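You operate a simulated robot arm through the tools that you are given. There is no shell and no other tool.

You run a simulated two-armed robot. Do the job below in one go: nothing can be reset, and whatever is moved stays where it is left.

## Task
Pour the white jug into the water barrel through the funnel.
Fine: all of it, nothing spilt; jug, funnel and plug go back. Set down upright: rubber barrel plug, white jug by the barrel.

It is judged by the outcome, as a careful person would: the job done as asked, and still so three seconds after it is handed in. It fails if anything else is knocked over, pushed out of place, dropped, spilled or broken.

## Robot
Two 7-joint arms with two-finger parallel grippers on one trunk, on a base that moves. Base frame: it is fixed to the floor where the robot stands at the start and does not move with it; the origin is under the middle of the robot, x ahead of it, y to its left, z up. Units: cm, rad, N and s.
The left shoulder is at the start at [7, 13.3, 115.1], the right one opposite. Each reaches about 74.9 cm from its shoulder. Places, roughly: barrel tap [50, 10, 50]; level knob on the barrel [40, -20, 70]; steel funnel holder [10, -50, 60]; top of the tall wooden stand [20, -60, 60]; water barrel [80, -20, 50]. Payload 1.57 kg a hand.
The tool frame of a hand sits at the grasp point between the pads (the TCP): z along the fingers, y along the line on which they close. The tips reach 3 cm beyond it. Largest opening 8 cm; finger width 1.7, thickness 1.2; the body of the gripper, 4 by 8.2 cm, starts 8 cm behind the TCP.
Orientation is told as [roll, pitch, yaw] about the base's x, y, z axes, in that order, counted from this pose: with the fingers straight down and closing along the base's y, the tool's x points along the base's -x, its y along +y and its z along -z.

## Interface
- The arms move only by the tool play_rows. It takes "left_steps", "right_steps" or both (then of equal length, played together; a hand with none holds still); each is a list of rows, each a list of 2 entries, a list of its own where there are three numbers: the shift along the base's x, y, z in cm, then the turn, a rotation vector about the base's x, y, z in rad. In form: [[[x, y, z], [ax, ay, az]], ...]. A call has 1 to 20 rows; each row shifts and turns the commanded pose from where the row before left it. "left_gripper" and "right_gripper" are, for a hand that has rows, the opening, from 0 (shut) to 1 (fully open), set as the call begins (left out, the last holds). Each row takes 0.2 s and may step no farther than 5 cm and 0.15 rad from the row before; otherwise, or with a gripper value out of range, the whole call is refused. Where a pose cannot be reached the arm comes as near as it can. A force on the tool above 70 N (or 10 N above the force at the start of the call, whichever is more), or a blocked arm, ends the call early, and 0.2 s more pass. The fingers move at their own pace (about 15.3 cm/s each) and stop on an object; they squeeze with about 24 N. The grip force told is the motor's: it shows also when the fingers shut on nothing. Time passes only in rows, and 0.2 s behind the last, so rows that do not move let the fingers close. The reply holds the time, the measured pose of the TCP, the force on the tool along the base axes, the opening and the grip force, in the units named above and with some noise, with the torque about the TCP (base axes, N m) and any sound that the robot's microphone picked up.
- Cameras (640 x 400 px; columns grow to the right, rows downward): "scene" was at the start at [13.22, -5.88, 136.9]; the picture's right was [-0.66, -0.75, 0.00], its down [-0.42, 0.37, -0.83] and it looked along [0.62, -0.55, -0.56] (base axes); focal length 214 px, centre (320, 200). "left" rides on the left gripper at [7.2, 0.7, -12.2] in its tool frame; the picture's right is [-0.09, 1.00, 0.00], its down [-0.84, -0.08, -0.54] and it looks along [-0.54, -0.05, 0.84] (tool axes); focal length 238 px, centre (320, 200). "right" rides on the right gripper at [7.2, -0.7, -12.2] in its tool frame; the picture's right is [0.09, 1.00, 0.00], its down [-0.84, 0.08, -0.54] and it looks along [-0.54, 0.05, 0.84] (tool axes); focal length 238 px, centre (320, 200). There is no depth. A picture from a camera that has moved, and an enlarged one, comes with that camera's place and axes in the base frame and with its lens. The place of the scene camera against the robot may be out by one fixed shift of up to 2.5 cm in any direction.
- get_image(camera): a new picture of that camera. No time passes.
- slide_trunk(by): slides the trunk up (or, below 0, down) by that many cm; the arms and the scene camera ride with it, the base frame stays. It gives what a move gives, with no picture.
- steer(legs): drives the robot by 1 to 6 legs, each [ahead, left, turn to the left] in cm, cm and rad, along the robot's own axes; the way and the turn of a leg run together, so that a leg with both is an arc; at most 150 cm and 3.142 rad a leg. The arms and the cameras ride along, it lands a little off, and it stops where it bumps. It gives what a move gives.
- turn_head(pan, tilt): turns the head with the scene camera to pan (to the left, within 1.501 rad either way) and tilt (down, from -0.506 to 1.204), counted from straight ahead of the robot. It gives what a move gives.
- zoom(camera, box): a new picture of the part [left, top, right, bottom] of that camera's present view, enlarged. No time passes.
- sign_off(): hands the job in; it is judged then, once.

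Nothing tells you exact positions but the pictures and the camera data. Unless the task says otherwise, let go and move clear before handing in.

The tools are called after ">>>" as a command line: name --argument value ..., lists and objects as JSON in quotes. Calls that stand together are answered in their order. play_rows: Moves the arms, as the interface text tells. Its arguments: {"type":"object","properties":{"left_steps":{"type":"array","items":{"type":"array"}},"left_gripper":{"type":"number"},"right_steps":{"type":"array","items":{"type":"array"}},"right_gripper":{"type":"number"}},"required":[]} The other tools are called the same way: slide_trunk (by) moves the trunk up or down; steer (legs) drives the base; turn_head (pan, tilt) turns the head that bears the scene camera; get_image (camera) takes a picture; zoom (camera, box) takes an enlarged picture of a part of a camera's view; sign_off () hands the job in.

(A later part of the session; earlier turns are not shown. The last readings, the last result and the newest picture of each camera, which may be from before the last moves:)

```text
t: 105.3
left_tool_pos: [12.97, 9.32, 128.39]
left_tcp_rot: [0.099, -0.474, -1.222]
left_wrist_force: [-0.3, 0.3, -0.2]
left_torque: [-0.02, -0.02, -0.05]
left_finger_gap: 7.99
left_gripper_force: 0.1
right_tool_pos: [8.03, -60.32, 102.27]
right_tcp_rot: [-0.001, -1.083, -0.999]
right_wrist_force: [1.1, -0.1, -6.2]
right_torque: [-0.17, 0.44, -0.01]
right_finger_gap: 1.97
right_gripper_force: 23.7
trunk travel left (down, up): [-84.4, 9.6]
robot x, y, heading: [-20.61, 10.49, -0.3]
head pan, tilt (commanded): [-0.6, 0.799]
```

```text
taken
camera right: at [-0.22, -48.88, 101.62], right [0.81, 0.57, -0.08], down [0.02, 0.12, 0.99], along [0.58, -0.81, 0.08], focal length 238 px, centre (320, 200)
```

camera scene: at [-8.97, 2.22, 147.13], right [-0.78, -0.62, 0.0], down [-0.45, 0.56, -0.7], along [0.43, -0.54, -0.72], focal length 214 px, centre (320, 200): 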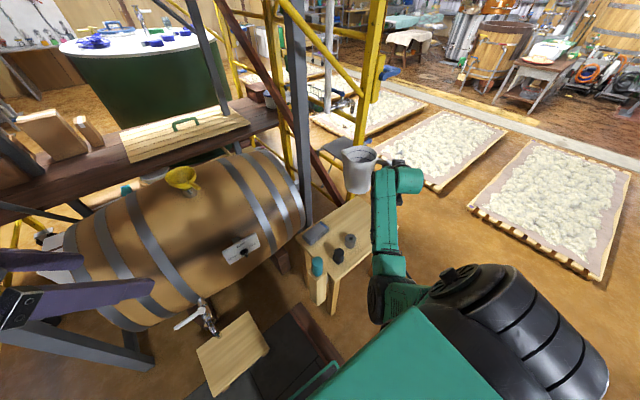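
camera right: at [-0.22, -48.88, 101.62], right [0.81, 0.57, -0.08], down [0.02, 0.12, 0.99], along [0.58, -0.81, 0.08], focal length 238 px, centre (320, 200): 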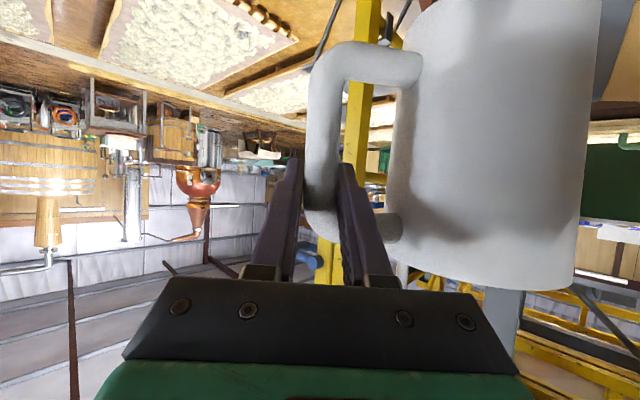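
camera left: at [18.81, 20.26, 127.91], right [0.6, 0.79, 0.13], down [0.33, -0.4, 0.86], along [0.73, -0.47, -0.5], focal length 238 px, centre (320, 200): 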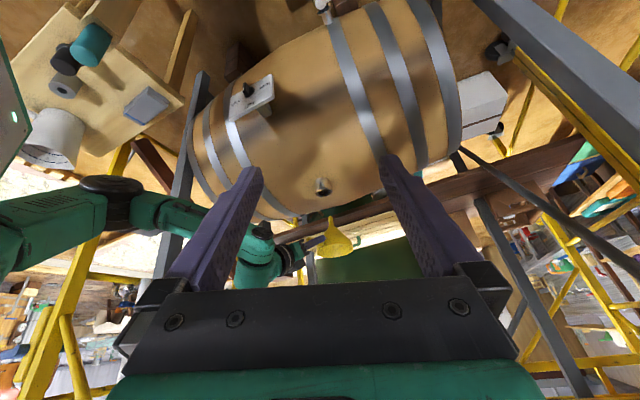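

>>> play_rows --right_steps '[[[1.5, 0.4, 0], [0, 0, 0.06]], [[2.4, 0.7, 0], [0, 0, 0.09]], [[2.6, 0.7, 0], [0, 0, 0.09]], [[2.6, 0.7, 0], [0, 0, 0.09]], [[2.0, 0.6, 0], [0, 0, 0.07]]]'

>>> steer --legs '[[0, 0, 0.606]]'

>>> get_image --camera "scene"

>>> get_image --camera "right"

```text
t: 106.5
left_tool_pos: [13.18, 9.28, 128.37]
left_tcp_rot: [0.101, -0.475, -1.223]
left_wrist_force: [-0.1, -0.3, 0.9]
left_torque: [-0.02, 0.0, -0.01]
left_finger_gap: 8.0
left_gripper_force: 0.2
right_tool_pos: [19.13, -57.07, 102.14]
right_tcp_rot: [-0.002, -1.082, -0.599]
right_wrist_force: [-0.3, -0.9, -5.6]
right_torque: [-0.36, 0.37, -0.02]
right_finger_gap: 1.98
right_gripper_force: 23.9
trunk travel left (down, up): [-84.4, 9.6]
robot x, y, heading: [-20.37, 10.22, -0.293]
head pan, tilt (commanded): [-0.6, 0.799]
```

```text
t: 108.5
left_tool_pos: [7.53, 28.41, 128.24]
left_tcp_rot: [0.101, -0.474, -0.614]
left_wrist_force: [0.5, -0.8, -1.0]
left_torque: [-0.03, 0.01, 0.01]
left_finger_gap: 7.99
left_gripper_force: 0.1
right_tool_pos: [50.52, -22.6, 102.2]
right_tcp_rot: [-0.001, -1.084, 0.008]
right_wrist_force: [0.0, 0.0, -5.6]
right_torque: [-0.47, 0.09, -0.01]
right_finger_gap: 2.01
right_gripper_force: 23.9
trunk travel left (down, up): [-84.4, 9.6]
robot x, y, heading: [-20.23, 9.88, 0.314]
head pan, tilt (commanded): [-0.6, 0.799]
```

```text
taken
camera scene: at [-6.22, 9.27, 147.13], right [-0.29, -0.96, 0.0], down [-0.69, 0.21, -0.7], along [0.67, -0.2, -0.72], focal length 214 px, centre (320, 200)
```

scene: 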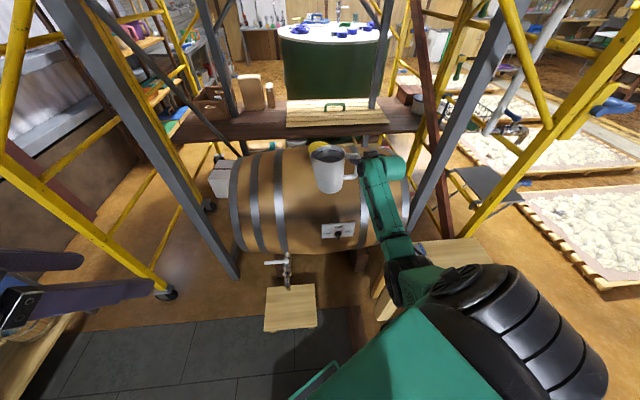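

```text
taken
camera right: at [36.3, -23.4, 101.6], right [-0.05, 1.0, -0.08], down [-0.09, 0.08, 0.99], along [0.99, 0.06, 0.08], focal length 238 px, centre (320, 200)
```

right: 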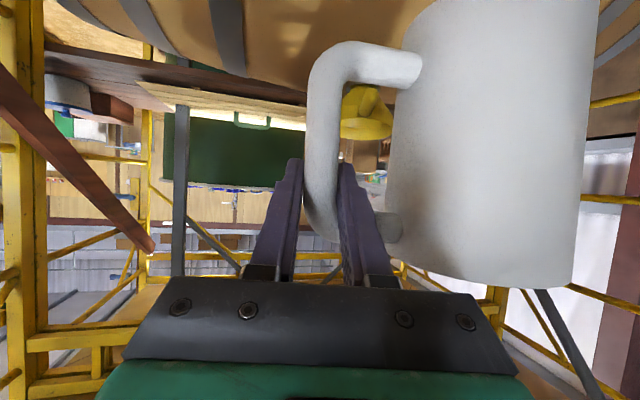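

Now raise the jug above funnel height and drive to the pouring position.

>>> slide_trunk --by 8.5

>>> steer --legs '[[14.6, -20.4, -0.008]]'

>>> turn_head --pan -0.4 --tilt 0.75

>>> get_image --camera "scene"

>>> get_image --camera "right"

>>> get_image --camera "left"

```text
t: 109.7
left_tool_pos: [7.64, 28.5, 136.84]
left_tcp_rot: [0.1, -0.474, -0.615]
left_wrist_force: [0.4, -0.4, -0.9]
left_torque: [-0.02, 0.02, 0.02]
left_finger_gap: 7.99
left_gripper_force: 0.2
right_tool_pos: [50.44, -22.53, 110.65]
right_tcp_rot: [-0.003, -1.084, 0.01]
right_wrist_force: [0.1, 0.2, -5.4]
right_torque: [-0.5, 0.06, -0.02]
right_finger_gap: 2.01
right_gripper_force: 23.7
trunk travel left (down, up): [-92.9, 1.1]
robot x, y, heading: [-20.69, 10.22, 0.31]
head pan, tilt (commanded): [-0.6, 0.799]
```

```text
t: 111.6
left_tool_pos: [27.64, 13.39, 136.85]
left_tcp_rot: [0.1, -0.479, -0.622]
left_wrist_force: [-0.8, -0.6, 1.1]
left_torque: [-0.02, 0.02, 0.02]
left_finger_gap: 7.98
left_gripper_force: 0.0
right_tool_pos: [70.01, -37.98, 110.89]
right_tcp_rot: [-0.005, -1.086, 0.006]
right_wrist_force: [-1.1, 0.2, -5.9]
right_torque: [-0.49, 0.07, 0.01]
right_finger_gap: 2.0
right_gripper_force: 23.7
trunk travel left (down, up): [-92.9, 1.1]
robot x, y, heading: [-0.19, -5.1, 0.302]
head pan, tilt (commanded): [-0.6, 0.799]
```

```text
t: 112.3
left_tool_pos: [27.73, 13.24, 136.85]
left_tcp_rot: [0.099, -0.479, -0.622]
left_wrist_force: [0.4, 0.4, 0.7]
left_torque: [0.02, 0.01, -0.01]
left_finger_gap: 8.03
left_gripper_force: 0.1
right_tool_pos: [70.24, -38.17, 110.78]
right_tcp_rot: [-0.003, -1.084, 0.003]
right_wrist_force: [0.2, 0.8, -5.7]
right_torque: [-0.5, 0.11, 0.04]
right_finger_gap: 2.02
right_gripper_force: 24.7
trunk travel left (down, up): [-92.9, 1.1]
robot x, y, heading: [-0.53, -4.54, 0.303]
head pan, tilt (commanded): [-0.4, 0.75]
```

```text
taken
camera scene: at [14.36, -4.32, 156.03], right [-0.1, -1.0, 0.0], down [-0.68, 0.07, -0.73], along [0.73, -0.07, -0.68], focal length 214 px, centre (320, 200)
```

scene: 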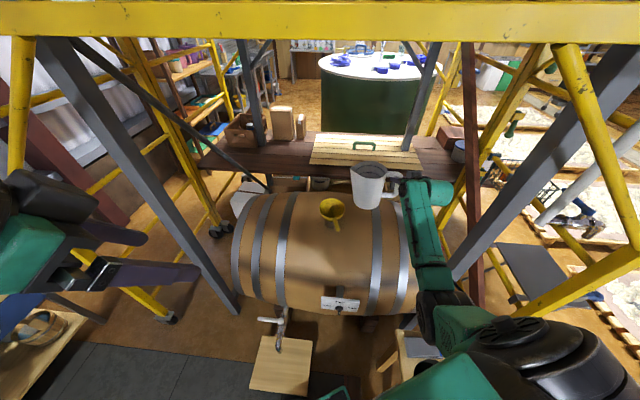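

```text
taken
camera right: at [56.1, -38.89, 110.11], right [-0.04, 1.0, -0.08], down [-0.09, 0.08, 0.99], along [1.0, 0.05, 0.08], focal length 238 px, centre (320, 200)
```

right: 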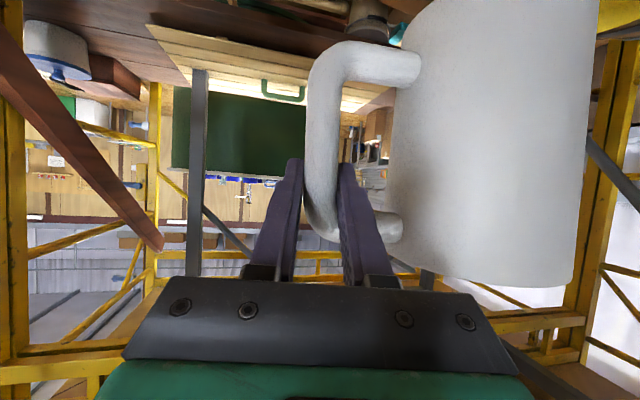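

```text
taken
camera left: at [17.69, 19.86, 144.46], right [0.61, 0.78, 0.13], down [0.33, -0.4, 0.86], along [0.72, -0.48, -0.5], focal length 238 px, centre (320, 200)
```

left: 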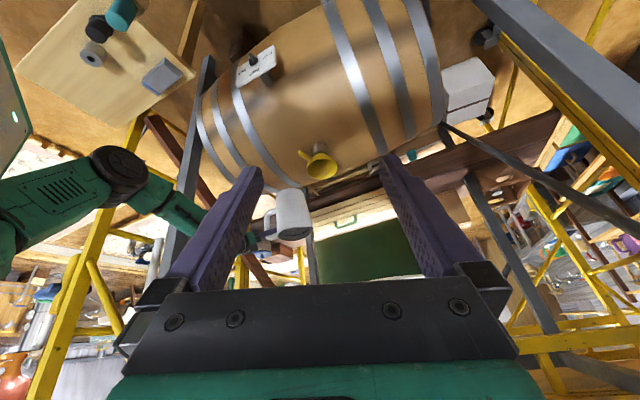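

At the barrel with the jug to the right of the funnel. I'll nudge 1.5 cm closer, raise the jug with the arm and lower the trunk by the same amount so the wrist has reach for the pour.

>>> steer --legs '[[1.4, 0, 0]]'

>>> play_rows --right_steps '[[[0, 0, 1.5], [0, 0, 0]], [[0, 0, 2], [0, 0, 0]], [[0, 0, 2.5], [0, 0, 0]], [[0, 0, 2.5], [0, 0, 0]], [[0, 0, 2], [0, 0, 0]], [[0, 0, 1.5], [0, 0, 0]]]'

>>> slide_trunk --by -14

>>> get_image --camera "left"

>>> get_image --camera "scene"

```text
t: 113.1
left_tool_pos: [28.8, 13.46, 136.96]
left_tcp_rot: [0.103, -0.478, -0.623]
left_wrist_force: [0.3, 0.4, -0.7]
left_torque: [0.01, -0.08, -0.01]
left_finger_gap: 8.01
left_gripper_force: 0.1
right_tool_pos: [71.3, -37.89, 110.74]
right_tcp_rot: [0.003, -1.087, 0.0]
right_wrist_force: [0.6, 0.1, -5.4]
right_torque: [-0.49, 0.12, 0.01]
right_finger_gap: 2.02
right_gripper_force: 24.1
trunk travel left (down, up): [-92.9, 1.1]
robot x, y, heading: [0.83, -4.37, 0.302]
head pan, tilt (commanded): [-0.4, 0.75]
```

```text
t: 114.5
left_tool_pos: [29.1, 13.66, 136.91]
left_tcp_rot: [0.102, -0.476, -0.622]
left_wrist_force: [-0.7, -0.1, -0.4]
left_torque: [-0.03, 0.01, 0.02]
left_finger_gap: 8.01
left_gripper_force: 0.1
right_tool_pos: [71.64, -37.85, 122.76]
right_tcp_rot: [-0.003, -1.083, 0.004]
right_wrist_force: [-0.7, -1.4, -6.3]
right_torque: [-0.52, 0.06, 0.03]
right_finger_gap: 2.03
right_gripper_force: 23.7
trunk travel left (down, up): [-92.9, 1.1]
robot x, y, heading: [1.12, -4.49, 0.3]
head pan, tilt (commanded): [-0.4, 0.75]
```

```text
t: 116.1
left_tool_pos: [29.08, 13.78, 122.88]
left_tcp_rot: [0.101, -0.475, -0.621]
left_wrist_force: [-0.7, 0.4, 0.5]
left_torque: [0.0, -0.01, -0.01]
left_finger_gap: 8.03
left_gripper_force: 0.0
right_tool_pos: [71.57, -37.84, 108.69]
right_tcp_rot: [-0.003, -1.084, 0.002]
right_wrist_force: [-0.1, -0.1, -6.1]
right_torque: [-0.46, 0.06, 0.04]
right_finger_gap: 2.0
right_gripper_force: 24.6
trunk travel left (down, up): [-78.9, 15.1]
robot x, y, heading: [1.14, -4.85, 0.3]
head pan, tilt (commanded): [-0.4, 0.75]
```

```text
taken
camera left: at [19.03, 20.26, 130.46], right [0.61, 0.78, 0.13], down [0.33, -0.4, 0.86], along [0.72, -0.48, -0.5], focal length 238 px, centre (320, 200)
```

left: 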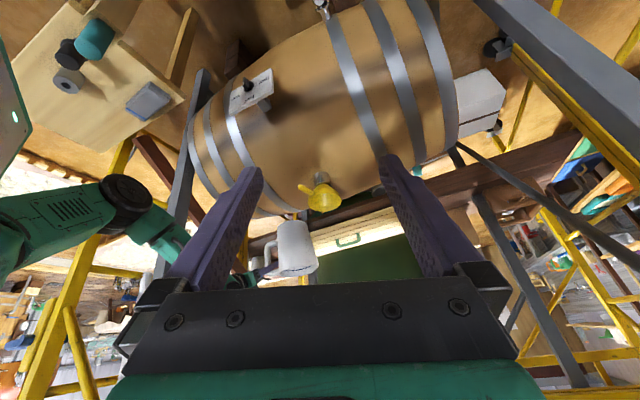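

```text
taken
camera scene: at [15.69, -3.92, 142.03], right [-0.1, -1.0, 0.0], down [-0.68, 0.07, -0.73], along [0.73, -0.07, -0.68], focal length 214 px, centre (320, 200)
```

scene: 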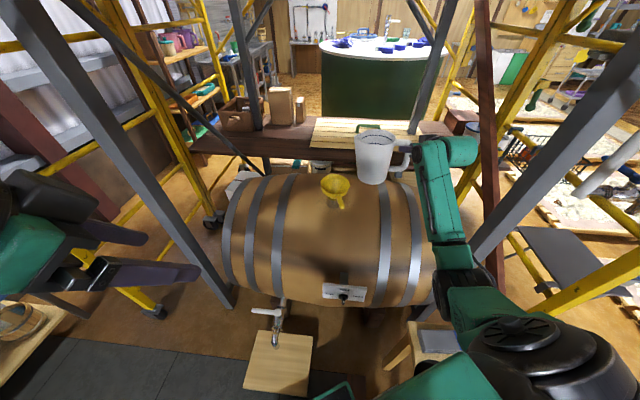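

>>> zoom --camera "scene" --box '[300, 110, 480, 230]'

>>> zoom --camera "left" --box '[240, 150, 370, 290]'

```text
3.33 times, centred on (390, 170) of scene
camera zoom: at [15.69, -3.92, 142.03], right [-0.1, -1.0, 0.0], down [-0.68, 0.07, -0.73], along [0.73, -0.07, -0.68], focal length 715 px, centre (87, 300)
```

zoom: 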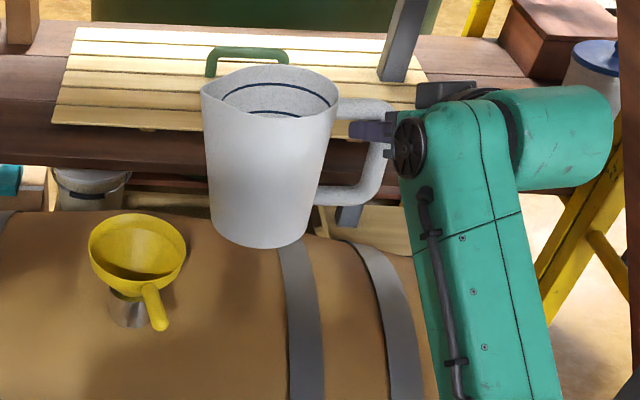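

```text
2.86 times, centred on (305, 220) of left
camera zoom: at [19.03, 20.26, 130.46], right [0.61, 0.78, 0.13], down [0.33, -0.4, 0.86], along [0.72, -0.48, -0.5], focal length 681 px, centre (363, 143)
```

zoom: 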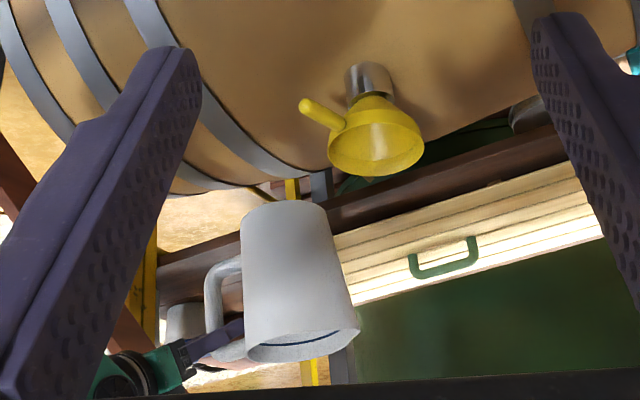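

The spout lip sits about 17 cm to the hand's left and 3.5 cm above the grip. I'll tilt smoothly to about 0.85 rad (below the pour point) while bringing the lip over the funnel.

>>> play_rows --right_steps '[[[0.1, 0.3, 0], [-0.04, 0.0065, 0]], [[0.157, 0.53, -0.04], [-0.06, 0.0097, 0]], [[0.157, 0.53, -0.04], [-0.06, 0.0097, 0]], [[0.157, 0.53, -0.04], [-0.06, 0.0097, 0]], [[0.157, 0.53, -0.04], [-0.06, 0.0097, 0]], [[0.157, 0.53, -0.04], [-0.06, 0.0097, 0]], [[0.1, 0.3, 0], [-0.04, 0.0065, 0]]]'

>>> zoom --camera "scene" --box '[300, 110, 480, 230]'

>>> zoom --camera "left" --box '[240, 150, 370, 290]'

```text
t: 117.7
left_tool_pos: [29.21, 13.66, 122.9]
left_tcp_rot: [0.1, -0.477, -0.62]
left_wrist_force: [0.5, -0.4, 0.0]
left_torque: [-0.03, 0.0, 0.01]
left_finger_gap: 8.01
left_gripper_force: 0.0
right_tool_pos: [72.64, -34.55, 108.55]
right_tcp_rot: [-0.654, -0.911, 0.556]
right_wrist_force: [-0.7, -0.1, -5.4]
right_torque: [-0.4, 0.06, 0.0]
right_finger_gap: 2.01
right_gripper_force: 23.4
trunk travel left (down, up): [-78.9, 15.1]
robot x, y, heading: [0.98, -4.87, 0.302]
head pan, tilt (commanded): [-0.4, 0.75]
```

```text
3.33 times, centred on (390, 170) of scene
camera zoom: at [15.72, -3.9, 142.03], right [-0.1, -1.0, 0.0], down [-0.68, 0.07, -0.73], along [0.73, -0.07, -0.68], focal length 715 px, centre (87, 300)
```

zoom: 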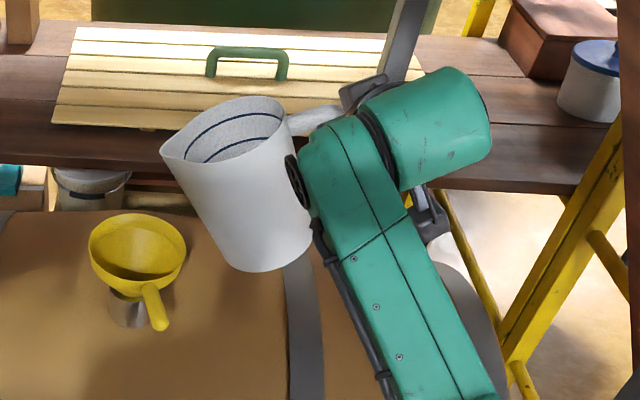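

```text
2.86 times, centred on (305, 220) of left
camera zoom: at [19.05, 20.28, 130.45], right [0.61, 0.78, 0.13], down [0.33, -0.4, 0.86], along [0.72, -0.48, -0.5], focal length 681 px, centre (363, 143)
```

zoom: 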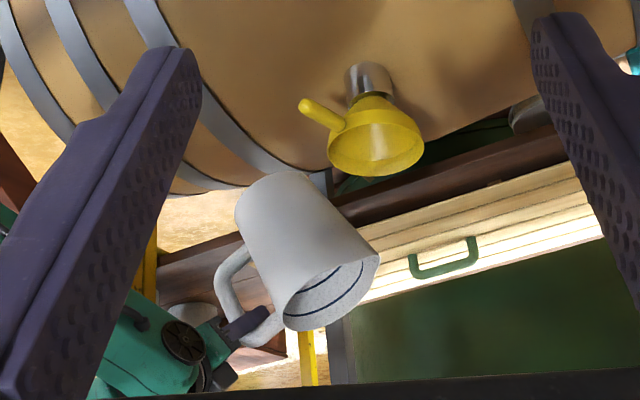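

The tilt works with no slip and the lip is over the right half of the funnel, ~12 cm above it. Continuing to 0.85 rad while lowering the lip to ~5.5 cm above the rim.

>>> play_rows --right_steps '[[[0.03, 0.4, 0], [-0.045, 0.0073, 0]], [[0.03, 0.5, 0], [-0.06, 0.0097, 0]], [[0.03, 0.5, 0.03], [-0.06, 0.0097, 0]], [[0.03, 0.55, 0.03], [-0.06, 0.0097, 0]], [[0.03, 0.55, 0.03], [-0.06, 0.0097, 0]], [[0.03, 0.55, 0.03], [-0.06, 0.0097, 0]], [[0.03, 0.5, 0.03], [-0.06, 0.0097, 0]], [[0.02, 0.4, 0.03], [-0.05, 0.008, 0]]]'

>>> zoom --camera "scene" --box '[300, 110, 480, 230]'

>>> zoom --camera "left" --box '[240, 150, 370, 290]'

```text
t: 119.5
left_tool_pos: [29.12, 13.74, 122.84]
left_tcp_rot: [0.099, -0.476, -0.621]
left_wrist_force: [0.0, 0.6, 0.2]
left_torque: [0.01, 0.02, 0.01]
left_finger_gap: 8.01
left_gripper_force: 0.0
right_tool_pos: [72.91, -30.58, 108.63]
right_tcp_rot: [-1.057, -0.557, 0.836]
right_wrist_force: [0.2, 0.6, -5.7]
right_torque: [-0.18, 0.01, 0.0]
right_finger_gap: 2.0
right_gripper_force: 23.9
trunk travel left (down, up): [-78.9, 15.1]
robot x, y, heading: [1.24, -4.68, 0.303]
head pan, tilt (commanded): [-0.4, 0.75]
```

```text
3.33 times, centred on (390, 170) of scene
camera zoom: at [15.72, -3.89, 142.03], right [-0.1, -1.0, 0.0], down [-0.68, 0.07, -0.73], along [0.73, -0.07, -0.68], focal length 715 px, centre (87, 300)
```

zoom: 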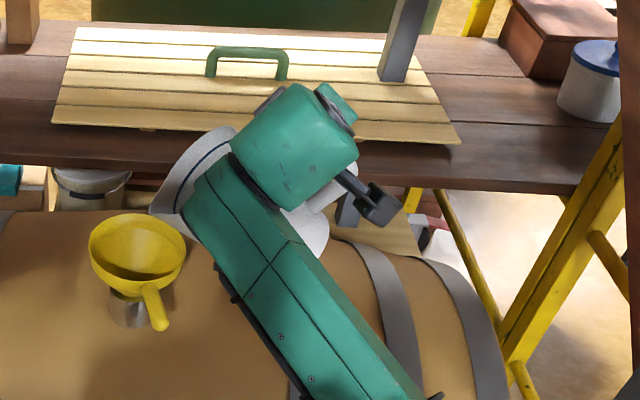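

```text
2.86 times, centred on (305, 220) of left
camera zoom: at [19.05, 20.29, 130.45], right [0.61, 0.78, 0.13], down [0.33, -0.4, 0.86], along [0.72, -0.48, -0.5], focal length 681 px, centre (363, 143)
```

zoom: 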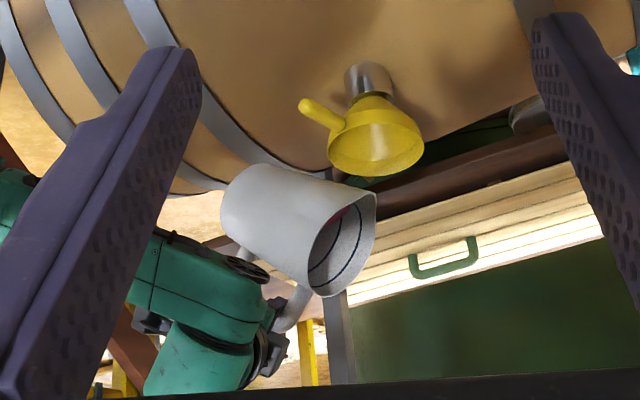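

The lip is ~1.3 cm right of the funnel's centre and 5.6 cm above the rim; liquid is near the lip. Closer look before pouring.

>>> zoom --camera "left" --box '[275, 170, 345, 240]'

>>> get_image --camera "right"

```text
5.71 times, centred on (310, 205) of left
camera zoom: at [19.05, 20.29, 130.45], right [0.61, 0.78, 0.13], down [0.33, -0.4, 0.86], along [0.72, -0.48, -0.5], focal length 1362 px, centre (377, 171)
```

zoom: 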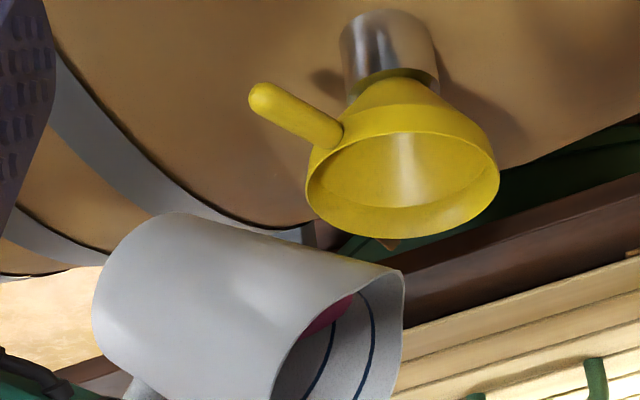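

```text
taken
camera right: at [58.8, -30.88, 110.49], right [-0.11, 0.61, -0.79], down [0.03, 0.79, 0.61], along [0.99, 0.04, -0.1], focal length 238 px, centre (320, 200)
```

right: 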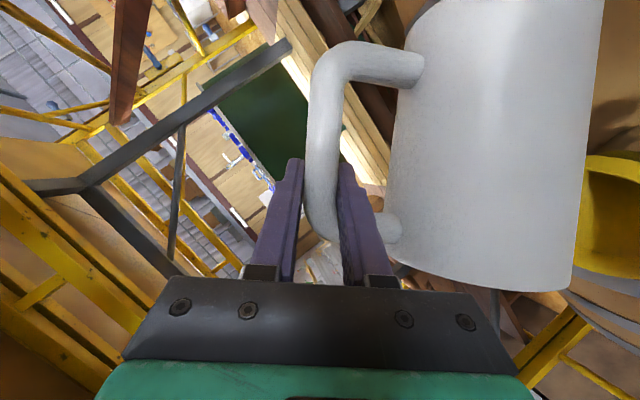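

>>> play_rows --right_steps '[[[0.056, 0.34, 0.26], [-0.0296, 0.0048, 0]], [[0.056, 0.345, 0.25], [-0.0296, 0.0048, 0]], [[0.056, 0.35, 0.24], [-0.0296, 0.0048, 0]], [[0.056, 0.355, 0.23], [-0.0296, 0.0048, 0]], [[0.056, 0.36, 0.22], [-0.0296, 0.0048, 0]]]'

>>> zoom --camera "left" --box '[275, 170, 345, 240]'

>>> zoom --camera "scene" --box '[300, 130, 420, 230]'

```text
t: 120.7
left_tool_pos: [29.16, 13.63, 122.93]
left_tcp_rot: [0.099, -0.476, -0.619]
left_wrist_force: [0.3, 0.1, 0.0]
left_torque: [-0.01, -0.01, 0.01]
left_finger_gap: 8.01
left_gripper_force: 0.1
right_tool_pos: [73.22, -28.69, 109.92]
right_tcp_rot: [-1.147, -0.427, 0.879]
right_wrist_force: [0.0, -0.4, -5.6]
right_torque: [-0.1, 0.0, 0.05]
right_finger_gap: 1.98
right_gripper_force: 24.1
trunk travel left (down, up): [-78.9, 15.1]
robot x, y, heading: [0.94, -4.43, 0.301]
head pan, tilt (commanded): [-0.4, 0.75]
```

```text
5.71 times, centred on (310, 205) of left
camera zoom: at [19.04, 20.3, 130.45], right [0.61, 0.78, 0.13], down [0.33, -0.4, 0.86], along [0.72, -0.48, -0.5], focal length 1362 px, centre (377, 171)
```

zoom: 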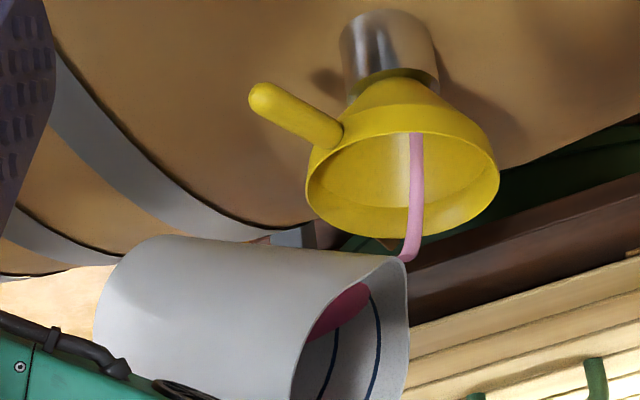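

```text
4.00 times, centred on (360, 180) of scene
camera zoom: at [15.7, -3.87, 142.03], right [-0.1, -1.0, 0.0], down [-0.68, 0.07, -0.73], along [0.73, -0.07, -0.68], focal length 858 px, centre (160, 280)
```

zoom: 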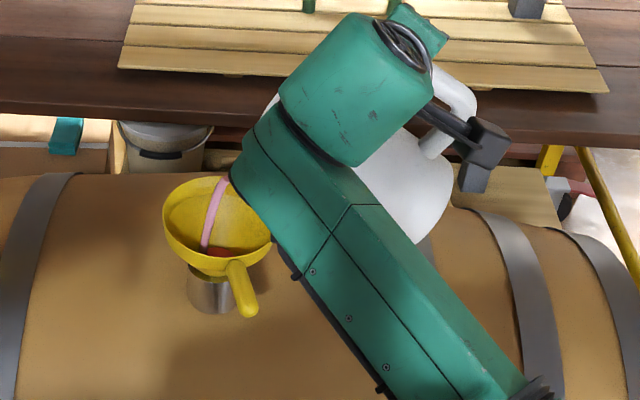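

It's pouring: a clean stream lands inside the funnel. I'll hold here so the funnel can drain and watch its level.

>>> play_rows --right_steps '[[[0, 0, 0], [0, 0, 0]], [[0, 0, 0], [0, 0, 0]], [[0, 0, 0], [0, 0, 0]]]'

>>> zoom --camera "scene" --box '[300, 140, 400, 220]'

>>> zoom --camera "left" --box '[275, 170, 345, 240]'

```text
t: 121.5
left_tool_pos: [29.12, 13.57, 122.93]
left_tcp_rot: [0.102, -0.476, -0.622]
left_wrist_force: [-0.3, 0.0, -0.1]
left_torque: [0.02, -0.03, 0.01]
left_finger_gap: 8.0
left_gripper_force: 0.0
right_tool_pos: [73.2, -28.81, 109.89]
right_tcp_rot: [-1.147, -0.429, 0.878]
right_wrist_force: [-0.1, 0.3, -4.7]
right_torque: [-0.06, 0.02, 0.01]
right_finger_gap: 2.0
right_gripper_force: 24.1
trunk travel left (down, up): [-78.9, 15.1]
robot x, y, heading: [1.08, -4.6, 0.302]
head pan, tilt (commanded): [-0.4, 0.75]
```

```text
5.00 times, centred on (350, 180) of scene
camera zoom: at [15.68, -3.91, 142.03], right [-0.1, -1.0, 0.0], down [-0.68, 0.07, -0.73], along [0.73, -0.07, -0.68], focal length 1072 px, centre (170, 300)
```

zoom: 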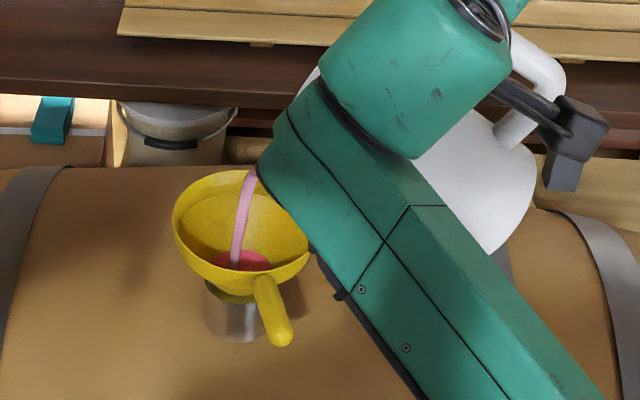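

```text
5.71 times, centred on (310, 205) of left
camera zoom: at [19.01, 20.27, 130.46], right [0.61, 0.78, 0.13], down [0.33, -0.4, 0.86], along [0.72, -0.48, -0.5], focal length 1362 px, centre (377, 171)
```

zoom: 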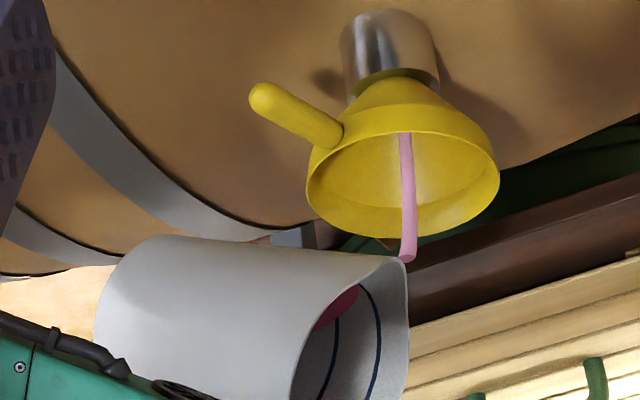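

>>> play_rows --right_steps '[[[0, 0, 0], [0, 0, 0]], [[0, 0, 0], [0, 0, 0]], [[0, 0, 0], [0, 0, 0]], [[0, 0, 0], [0, 0, 0]]]'

>>> zoom --camera "scene" --box '[300, 140, 400, 220]'

>>> zoom --camera "left" --box '[275, 170, 345, 240]'

```text
t: 122.5
left_tool_pos: [29.15, 13.71, 122.88]
left_tcp_rot: [0.099, -0.476, -0.622]
left_wrist_force: [0.0, 0.3, -0.9]
left_torque: [-0.04, -0.02, -0.01]
left_finger_gap: 8.01
left_gripper_force: 0.0
right_tool_pos: [73.19, -28.83, 109.99]
right_tcp_rot: [-1.147, -0.43, 0.878]
right_wrist_force: [0.2, -1.1, -4.5]
right_torque: [-0.07, 0.02, -0.02]
right_finger_gap: 1.99
right_gripper_force: 23.7
trunk travel left (down, up): [-78.9, 15.1]
robot x, y, heading: [1.15, -4.52, 0.304]
head pan, tilt (commanded): [-0.4, 0.75]
```

```text
5.00 times, centred on (350, 180) of scene
camera zoom: at [15.67, -3.9, 142.03], right [-0.1, -1.0, 0.0], down [-0.68, 0.07, -0.73], along [0.73, -0.07, -0.68], focal length 1072 px, centre (170, 300)
```

zoom: 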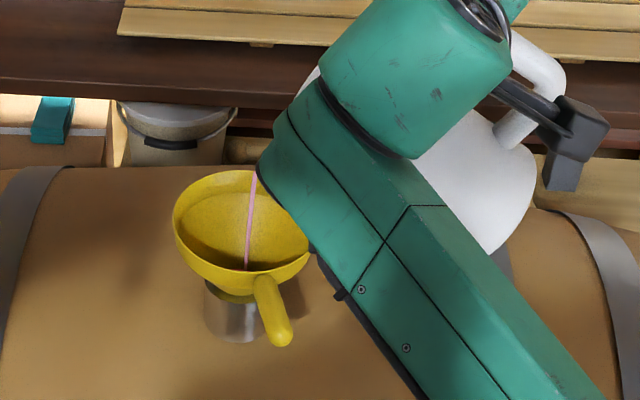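

```text
5.71 times, centred on (310, 205) of left
camera zoom: at [19.01, 20.28, 130.46], right [0.61, 0.78, 0.13], down [0.33, -0.4, 0.86], along [0.72, -0.48, -0.5], focal length 1362 px, centre (377, 171)
```

zoom: 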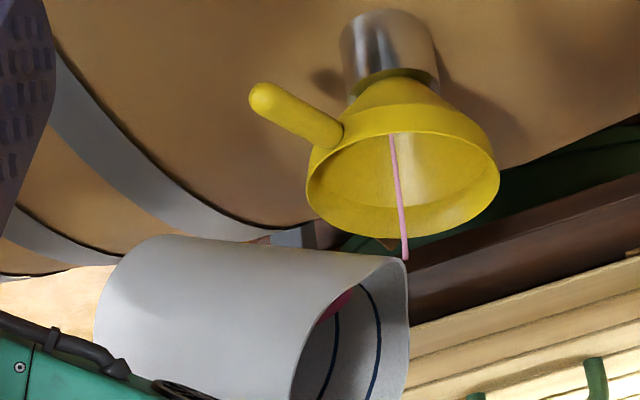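

The flow tapers off and the funnel drains quickly. Continuing with small tilt steps and pauses.

>>> play_rows --right_steps '[[[0.05, 0.32, 0.22], [-0.0247, 0.004, 0]], [[0.05, 0.33, 0.2], [-0.0247, 0.004, 0]], [[0.05, 0.34, 0.19], [-0.0247, 0.004, 0]], [[0.05, 0.34, 0.18], [-0.0247, 0.004, 0]], [[0, 0, 0], [0, 0, 0]], [[0, 0, 0], [0, 0, 0]], [[0, 0, 0], [0, 0, 0]]]'

>>> zoom --camera "scene" --box '[300, 140, 400, 220]'

>>> zoom --camera "left" --box '[275, 170, 345, 240]'

```text
t: 124.1
left_tool_pos: [29.03, 13.68, 122.96]
left_tcp_rot: [0.099, -0.478, -0.619]
left_wrist_force: [-0.1, 0.0, 0.0]
left_torque: [-0.01, 0.01, 0.04]
left_finger_gap: 8.02
left_gripper_force: 0.1
right_tool_pos: [73.32, -27.47, 110.68]
right_tcp_rot: [-1.202, -0.342, 0.9]
right_wrist_force: [1.0, 0.3, -3.5]
right_torque: [-0.07, 0.01, 0.02]
right_finger_gap: 1.96
right_gripper_force: 23.5
trunk travel left (down, up): [-78.9, 15.1]
robot x, y, heading: [1.29, -4.3, 0.301]
head pan, tilt (commanded): [-0.4, 0.75]
```

```text
5.00 times, centred on (350, 180) of scene
camera zoom: at [15.65, -3.88, 142.03], right [-0.1, -1.0, 0.0], down [-0.68, 0.07, -0.73], along [0.73, -0.07, -0.68], focal length 1072 px, centre (170, 300)
```

zoom: 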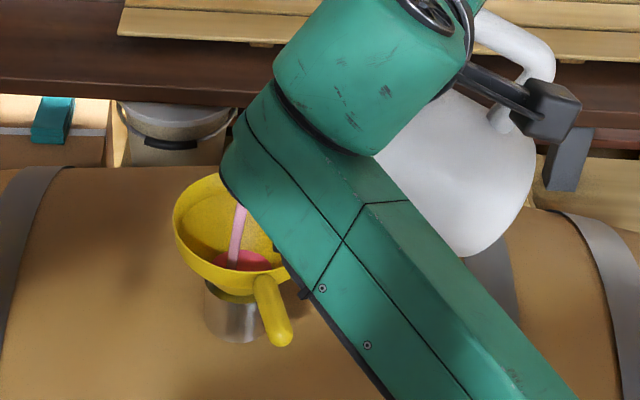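

```text
5.71 times, centred on (310, 205) of left
camera zoom: at [18.99, 20.3, 130.46], right [0.61, 0.78, 0.13], down [0.33, -0.4, 0.86], along [0.72, -0.48, -0.5], focal length 1362 px, centre (377, 171)
```

zoom: 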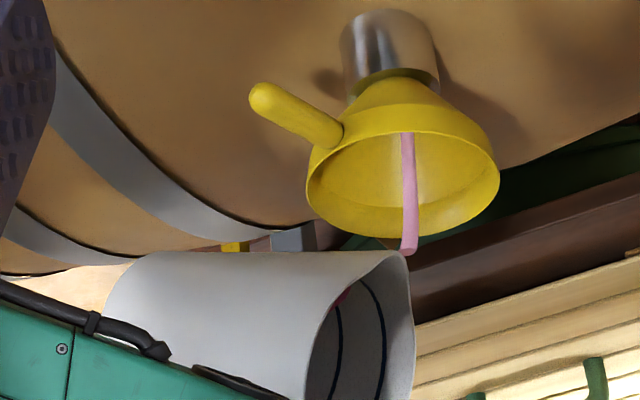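

>>> play_rows --right_steps '[[[0, 0, 0], [0, 0, 0]], [[0, 0, 0], [0, 0, 0]], [[0.05, 0.34, 0.18], [-0.0247, 0.004, 0]], [[0.05, 0.35, 0.17], [-0.0247, 0.004, 0]], [[0.05, 0.35, 0.16], [-0.0247, 0.004, 0]], [[0.05, 0.36, 0.16], [-0.0247, 0.004, 0]], [[0, 0, 0], [0, 0, 0]], [[0, 0, 0], [0, 0, 0]]]'

>>> zoom --camera "scene" --box '[300, 140, 400, 220]'

>>> zoom --camera "left" --box '[275, 170, 345, 240]'

```text
t: 125.9
left_tool_pos: [29.09, 13.65, 122.84]
left_tcp_rot: [0.101, -0.476, -0.621]
left_wrist_force: [-0.3, 0.3, 0.3]
left_torque: [0.0, -0.01, 0.01]
left_finger_gap: 8.01
left_gripper_force: 0.0
right_tool_pos: [73.57, -26.13, 111.31]
right_tcp_rot: [-1.252, -0.255, 0.914]
right_wrist_force: [-0.5, -0.5, -3.2]
right_torque: [-0.03, 0.0, -0.01]
right_finger_gap: 1.97
right_gripper_force: 24.2
trunk travel left (down, up): [-78.9, 15.1]
robot x, y, heading: [0.65, -4.53, 0.305]
head pan, tilt (commanded): [-0.4, 0.75]
```

```text
5.00 times, centred on (350, 180) of scene
camera zoom: at [15.62, -3.89, 142.04], right [-0.1, -1.0, 0.0], down [-0.68, 0.07, -0.73], along [0.73, -0.07, -0.68], focal length 1072 px, centre (170, 300)
```

zoom: 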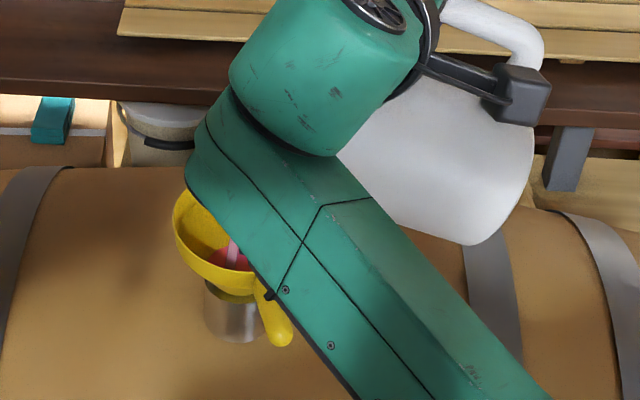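

```text
5.71 times, centred on (310, 205) of left
camera zoom: at [18.96, 20.29, 130.46], right [0.61, 0.78, 0.13], down [0.33, -0.4, 0.86], along [0.72, -0.48, -0.5], focal length 1362 px, centre (377, 171)
```

zoom: 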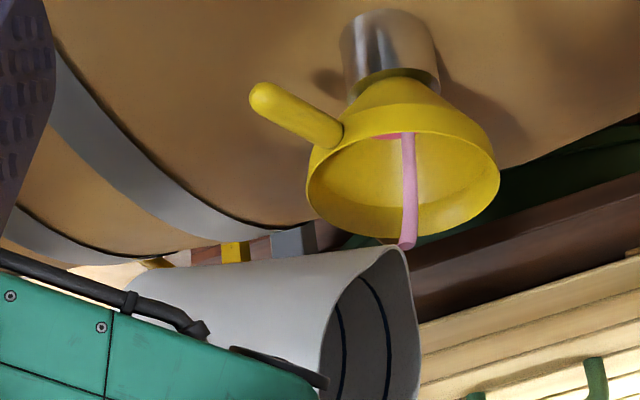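

>>> play_rows --right_steps '[[[0, 0, 0], [0, 0, 0]], [[0, 0, 0], [0, 0, 0]], [[0.06, 0.365, 0.17], [-0.0247, 0.004, 0]], [[0.06, 0.37, 0.16], [-0.0247, 0.004, 0]], [[0.06, 0.375, 0.15], [-0.0247, 0.004, 0]], [[0.06, 0.38, 0.14], [-0.0247, 0.004, 0]], [[0, 0, 0], [0, 0, 0]], [[0, 0, 0], [0, 0, 0]], [[0, 0, 0], [0, 0, 0]]]'

>>> zoom --camera "left" --box '[275, 170, 345, 240]'

>>> get_image --camera "scene"

```text
t: 127.9
left_tool_pos: [29.02, 13.63, 122.92]
left_tcp_rot: [0.1, -0.476, -0.624]
left_wrist_force: [0.1, 0.5, 0.2]
left_torque: [0.0, -0.03, -0.03]
left_finger_gap: 8.02
left_gripper_force: 0.1
right_tool_pos: [73.81, -24.63, 111.98]
right_tcp_rot: [-1.299, -0.165, 0.924]
right_wrist_force: [0.8, -0.3, -1.5]
right_torque: [0.01, -0.01, 0.02]
right_finger_gap: 1.93
right_gripper_force: 23.7
trunk travel left (down, up): [-78.9, 15.1]
robot x, y, heading: [0.78, -4.21, 0.304]
head pan, tilt (commanded): [-0.4, 0.75]
```

```text
5.71 times, centred on (310, 205) of left
camera zoom: at [18.94, 20.32, 130.46], right [0.61, 0.78, 0.13], down [0.33, -0.4, 0.86], along [0.72, -0.48, -0.5], focal length 1362 px, centre (377, 171)
```

zoom: 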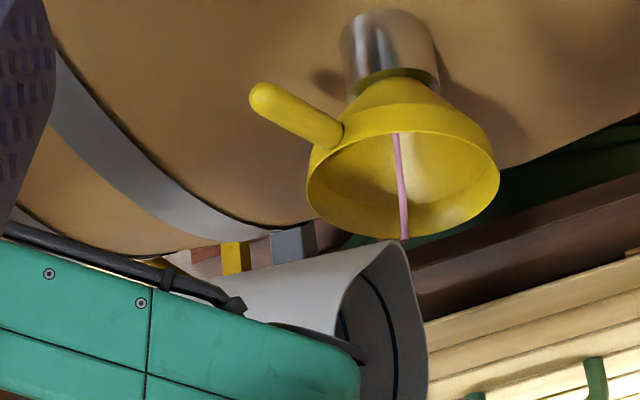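

```text
taken
camera scene: at [15.6, -3.86, 142.04], right [-0.1, -1.0, 0.0], down [-0.68, 0.07, -0.73], along [0.73, -0.07, -0.68], focal length 214 px, centre (320, 200)
```

scene: 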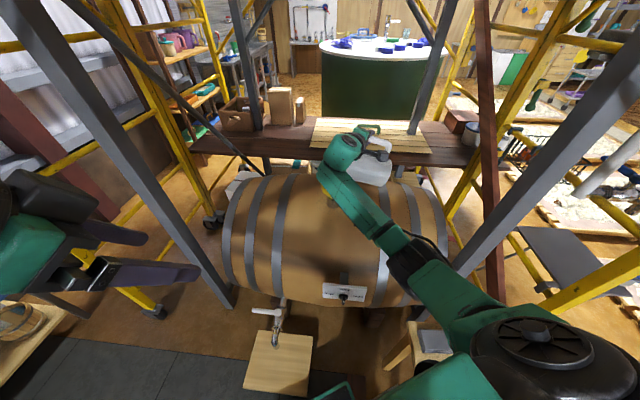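

>>> play_rows --right_steps '[[[0.063, 0.39, 0.16], [-0.0247, 0.004, 0]], [[0.063, 0.39, 0.15], [-0.0247, 0.004, 0]], [[0.063, 0.395, 0.14], [-0.0247, 0.004, 0]], [[0.064, 0.4, 0.13], [-0.0247, 0.004, 0]], [[0, 0, 0], [0, 0, 0]], [[0, 0, 0], [0, 0, 0]], [[0.065, 0.4, 0.13], [-0.0247, 0.004, 0]], [[0.065, 0.405, 0.12], [-0.0247, 0.004, 0]], [[0.066, 0.41, 0.11], [-0.0247, 0.004, 0]], [[0.066, 0.415, 0.1], [-0.0247, 0.004, 0]], [[0, 0, 0], [0, 0, 0]]]'

>>> zoom --camera "left" --box '[275, 170, 345, 240]'

>>> zoom --camera "scene" --box '[290, 110, 430, 220]'

```text
t: 130.3
left_tool_pos: [29.03, 13.65, 122.88]
left_tcp_rot: [0.102, -0.475, -0.622]
left_wrist_force: [-0.4, 0.3, 1.0]
left_torque: [0.03, 0.02, -0.03]
left_finger_gap: 8.0
left_gripper_force: 0.0
right_tool_pos: [74.3, -21.35, 113.1]
right_tcp_rot: [-1.394, 0.012, 0.931]
right_wrist_force: [0.4, 0.5, -1.6]
right_torque: [0.01, -0.01, 0.01]
right_finger_gap: 1.93
right_gripper_force: 23.5
trunk travel left (down, up): [-78.9, 15.1]
robot x, y, heading: [0.92, -4.37, 0.299]
head pan, tilt (commanded): [-0.4, 0.75]
```

```text
5.71 times, centred on (310, 205) of left
camera zoom: at [18.93, 20.3, 130.47], right [0.61, 0.78, 0.13], down [0.33, -0.4, 0.86], along [0.72, -0.48, -0.5], focal length 1362 px, centre (377, 171)
```

zoom: 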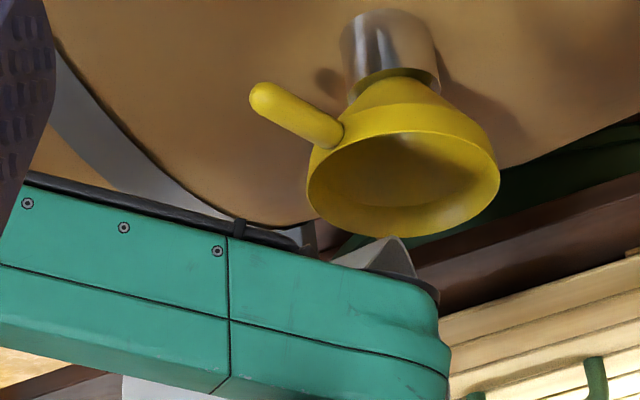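

```text
3.64 times, centred on (360, 165) of scene
camera zoom: at [15.59, -3.88, 142.04], right [-0.1, -1.0, 0.0], down [-0.68, 0.07, -0.73], along [0.73, -0.07, -0.68], focal length 780 px, centre (174, 327)
```

zoom: 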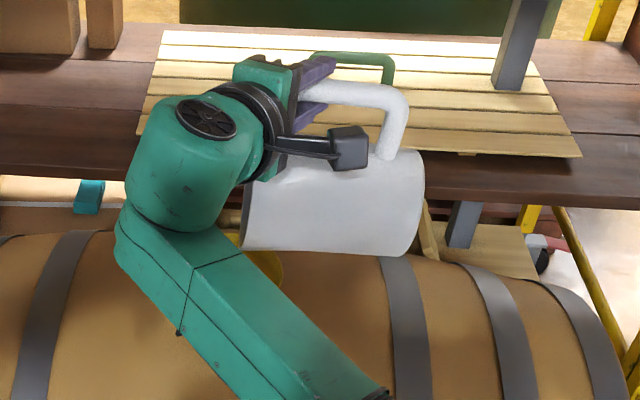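

No more stream at 86° and the hand feels only the jug's own ~1.6 N. I'll tilt further to drain the last of it.

>>> play_rows --right_steps '[[[0.11, 0.67, 0.17], [-0.0395, 0.0064, 0]], [[0.11, 0.675, 0.14], [-0.0395, 0.0064, 0]], [[0.11, 0.68, 0.12], [-0.0395, 0.0064, 0]], [[0.11, 0.685, 0.09], [-0.0395, 0.0064, 0]], [[0.11, 0.69, 0.06], [-0.0395, 0.0064, 0]], [[0.11, 0.69, 0.03], [-0.0395, 0.0064, 0]], [[0, 0, 0], [0, 0, 0]]]'

>>> zoom --camera "left" --box '[275, 170, 345, 240]'

>>> zoom --camera "scene" --box '[290, 110, 430, 220]'

>>> get_image --camera "right"

```text
t: 131.9
left_tool_pos: [29.08, 13.74, 122.89]
left_tcp_rot: [0.101, -0.476, -0.622]
left_wrist_force: [-0.8, 0.4, 0.2]
left_torque: [0.03, 0.01, -0.02]
left_finger_gap: 7.99
left_gripper_force: 0.0
right_tool_pos: [74.85, -17.23, 113.75]
right_tcp_rot: [-1.506, 0.225, 0.919]
right_wrist_force: [1.1, -0.2, -1.9]
right_torque: [0.1, 0.0, 0.0]
right_finger_gap: 1.93
right_gripper_force: 24.4
trunk travel left (down, up): [-78.9, 15.1]
robot x, y, heading: [0.88, -4.69, 0.305]
head pan, tilt (commanded): [-0.4, 0.75]
```

```text
5.71 times, centred on (310, 205) of left
camera zoom: at [18.93, 20.3, 130.47], right [0.61, 0.78, 0.13], down [0.33, -0.4, 0.86], along [0.72, -0.48, -0.5], focal length 1362 px, centre (377, 171)
```

zoom: 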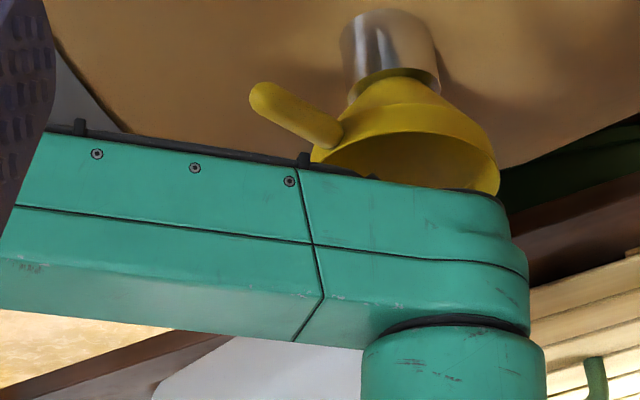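

```text
3.64 times, centred on (360, 165) of scene
camera zoom: at [15.59, -3.88, 142.04], right [-0.1, -1.0, 0.0], down [-0.68, 0.07, -0.73], along [0.73, -0.07, -0.68], focal length 780 px, centre (174, 327)
```

zoom: 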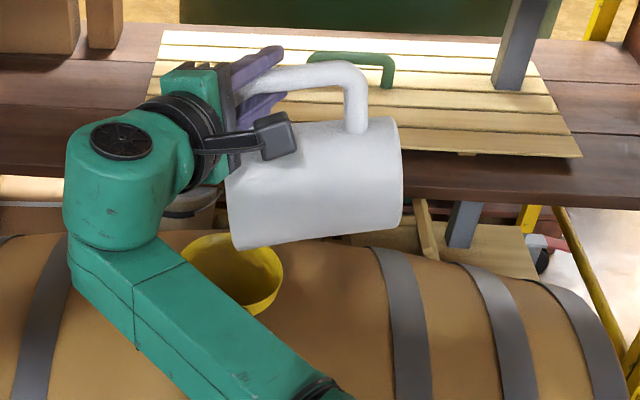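

```text
taken
camera right: at [61.2, -15.29, 116.78], right [-0.24, -0.21, -0.95], down [0.06, 0.97, -0.23], along [0.97, -0.11, -0.22], focal length 238 px, centre (320, 200)
```

right: 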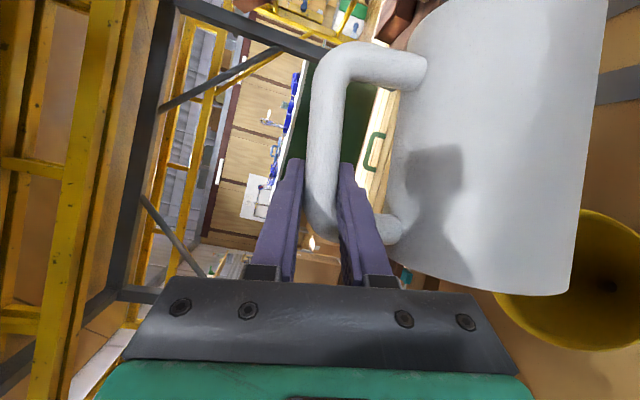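

The right camera shows the funnel empty and no stream. I'll tip a little further (≈113°) and hold to let any last drops out.

>>> play_rows --right_steps '[[[0.11, 0.69, 0.01], [-0.0395, 0.0064, 0]], [[0.11, 0.69, -0.02], [-0.0395, 0.0064, 0]], [[0.11, 0.69, -0.05], [-0.0395, 0.0064, 0]], [[0.11, 0.69, -0.07], [-0.0395, 0.0064, 0]], [[0.11, 0.68, -0.1], [-0.0395, 0.0064, 0]], [[0.11, 0.68, -0.13], [-0.0395, 0.0064, 0]], [[0, 0, 0], [0, 0, 0]], [[0, 0, 0], [0, 0, 0]], [[0, 0, 0], [0, 0, 0]], [[0, 0, 0], [0, 0, 0]], [[0, 0, 0], [0, 0, 0]]]'

>>> zoom --camera "scene" --box '[290, 110, 430, 220]'

>>> get_image --camera "right"

```text
t: 134.3
left_tool_pos: [29.03, 13.67, 122.9]
left_tcp_rot: [0.101, -0.476, -0.621]
left_wrist_force: [-0.2, -0.9, 0.5]
left_torque: [-0.01, -0.01, -0.01]
left_finger_gap: 7.97
left_gripper_force: 0.0
right_tool_pos: [75.59, -13.18, 113.29]
right_tcp_rot: [-1.632, 0.434, 0.878]
right_wrist_force: [0.4, 0.9, -1.8]
right_torque: [0.12, -0.01, 0.02]
right_finger_gap: 1.94
right_gripper_force: 24.1
trunk travel left (down, up): [-78.9, 15.1]
robot x, y, heading: [0.9, -4.68, 0.296]
head pan, tilt (commanded): [-0.4, 0.75]
```

```text
3.64 times, centred on (360, 165) of scene
camera zoom: at [15.59, -3.86, 142.04], right [-0.1, -1.0, 0.0], down [-0.68, 0.07, -0.73], along [0.73, -0.07, -0.68], focal length 780 px, centre (174, 327)
```

zoom: 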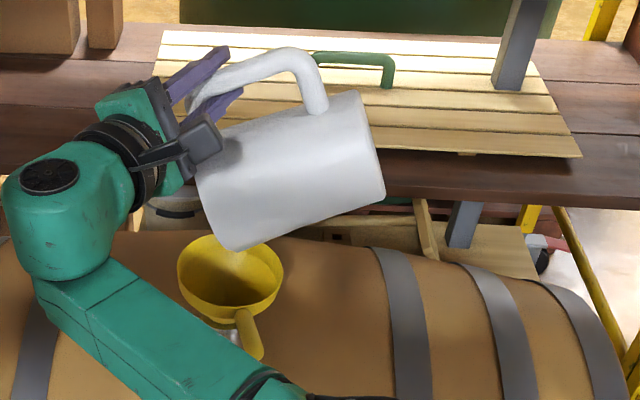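

```text
taken
camera right: at [61.99, -10.46, 116.37], right [-0.28, -0.42, -0.86], down [0.04, 0.89, -0.45], along [0.96, -0.16, -0.23], focal length 238 px, centre (320, 200)
```

right: 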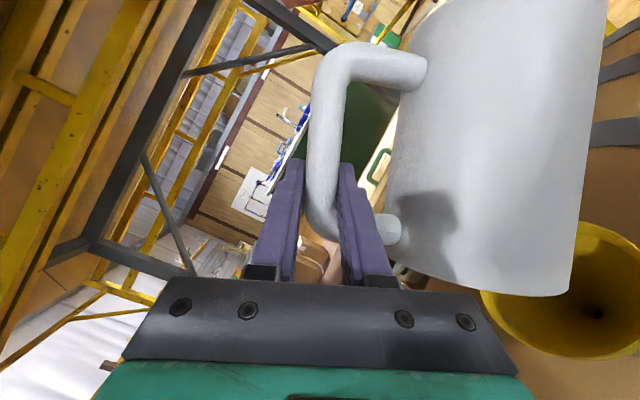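

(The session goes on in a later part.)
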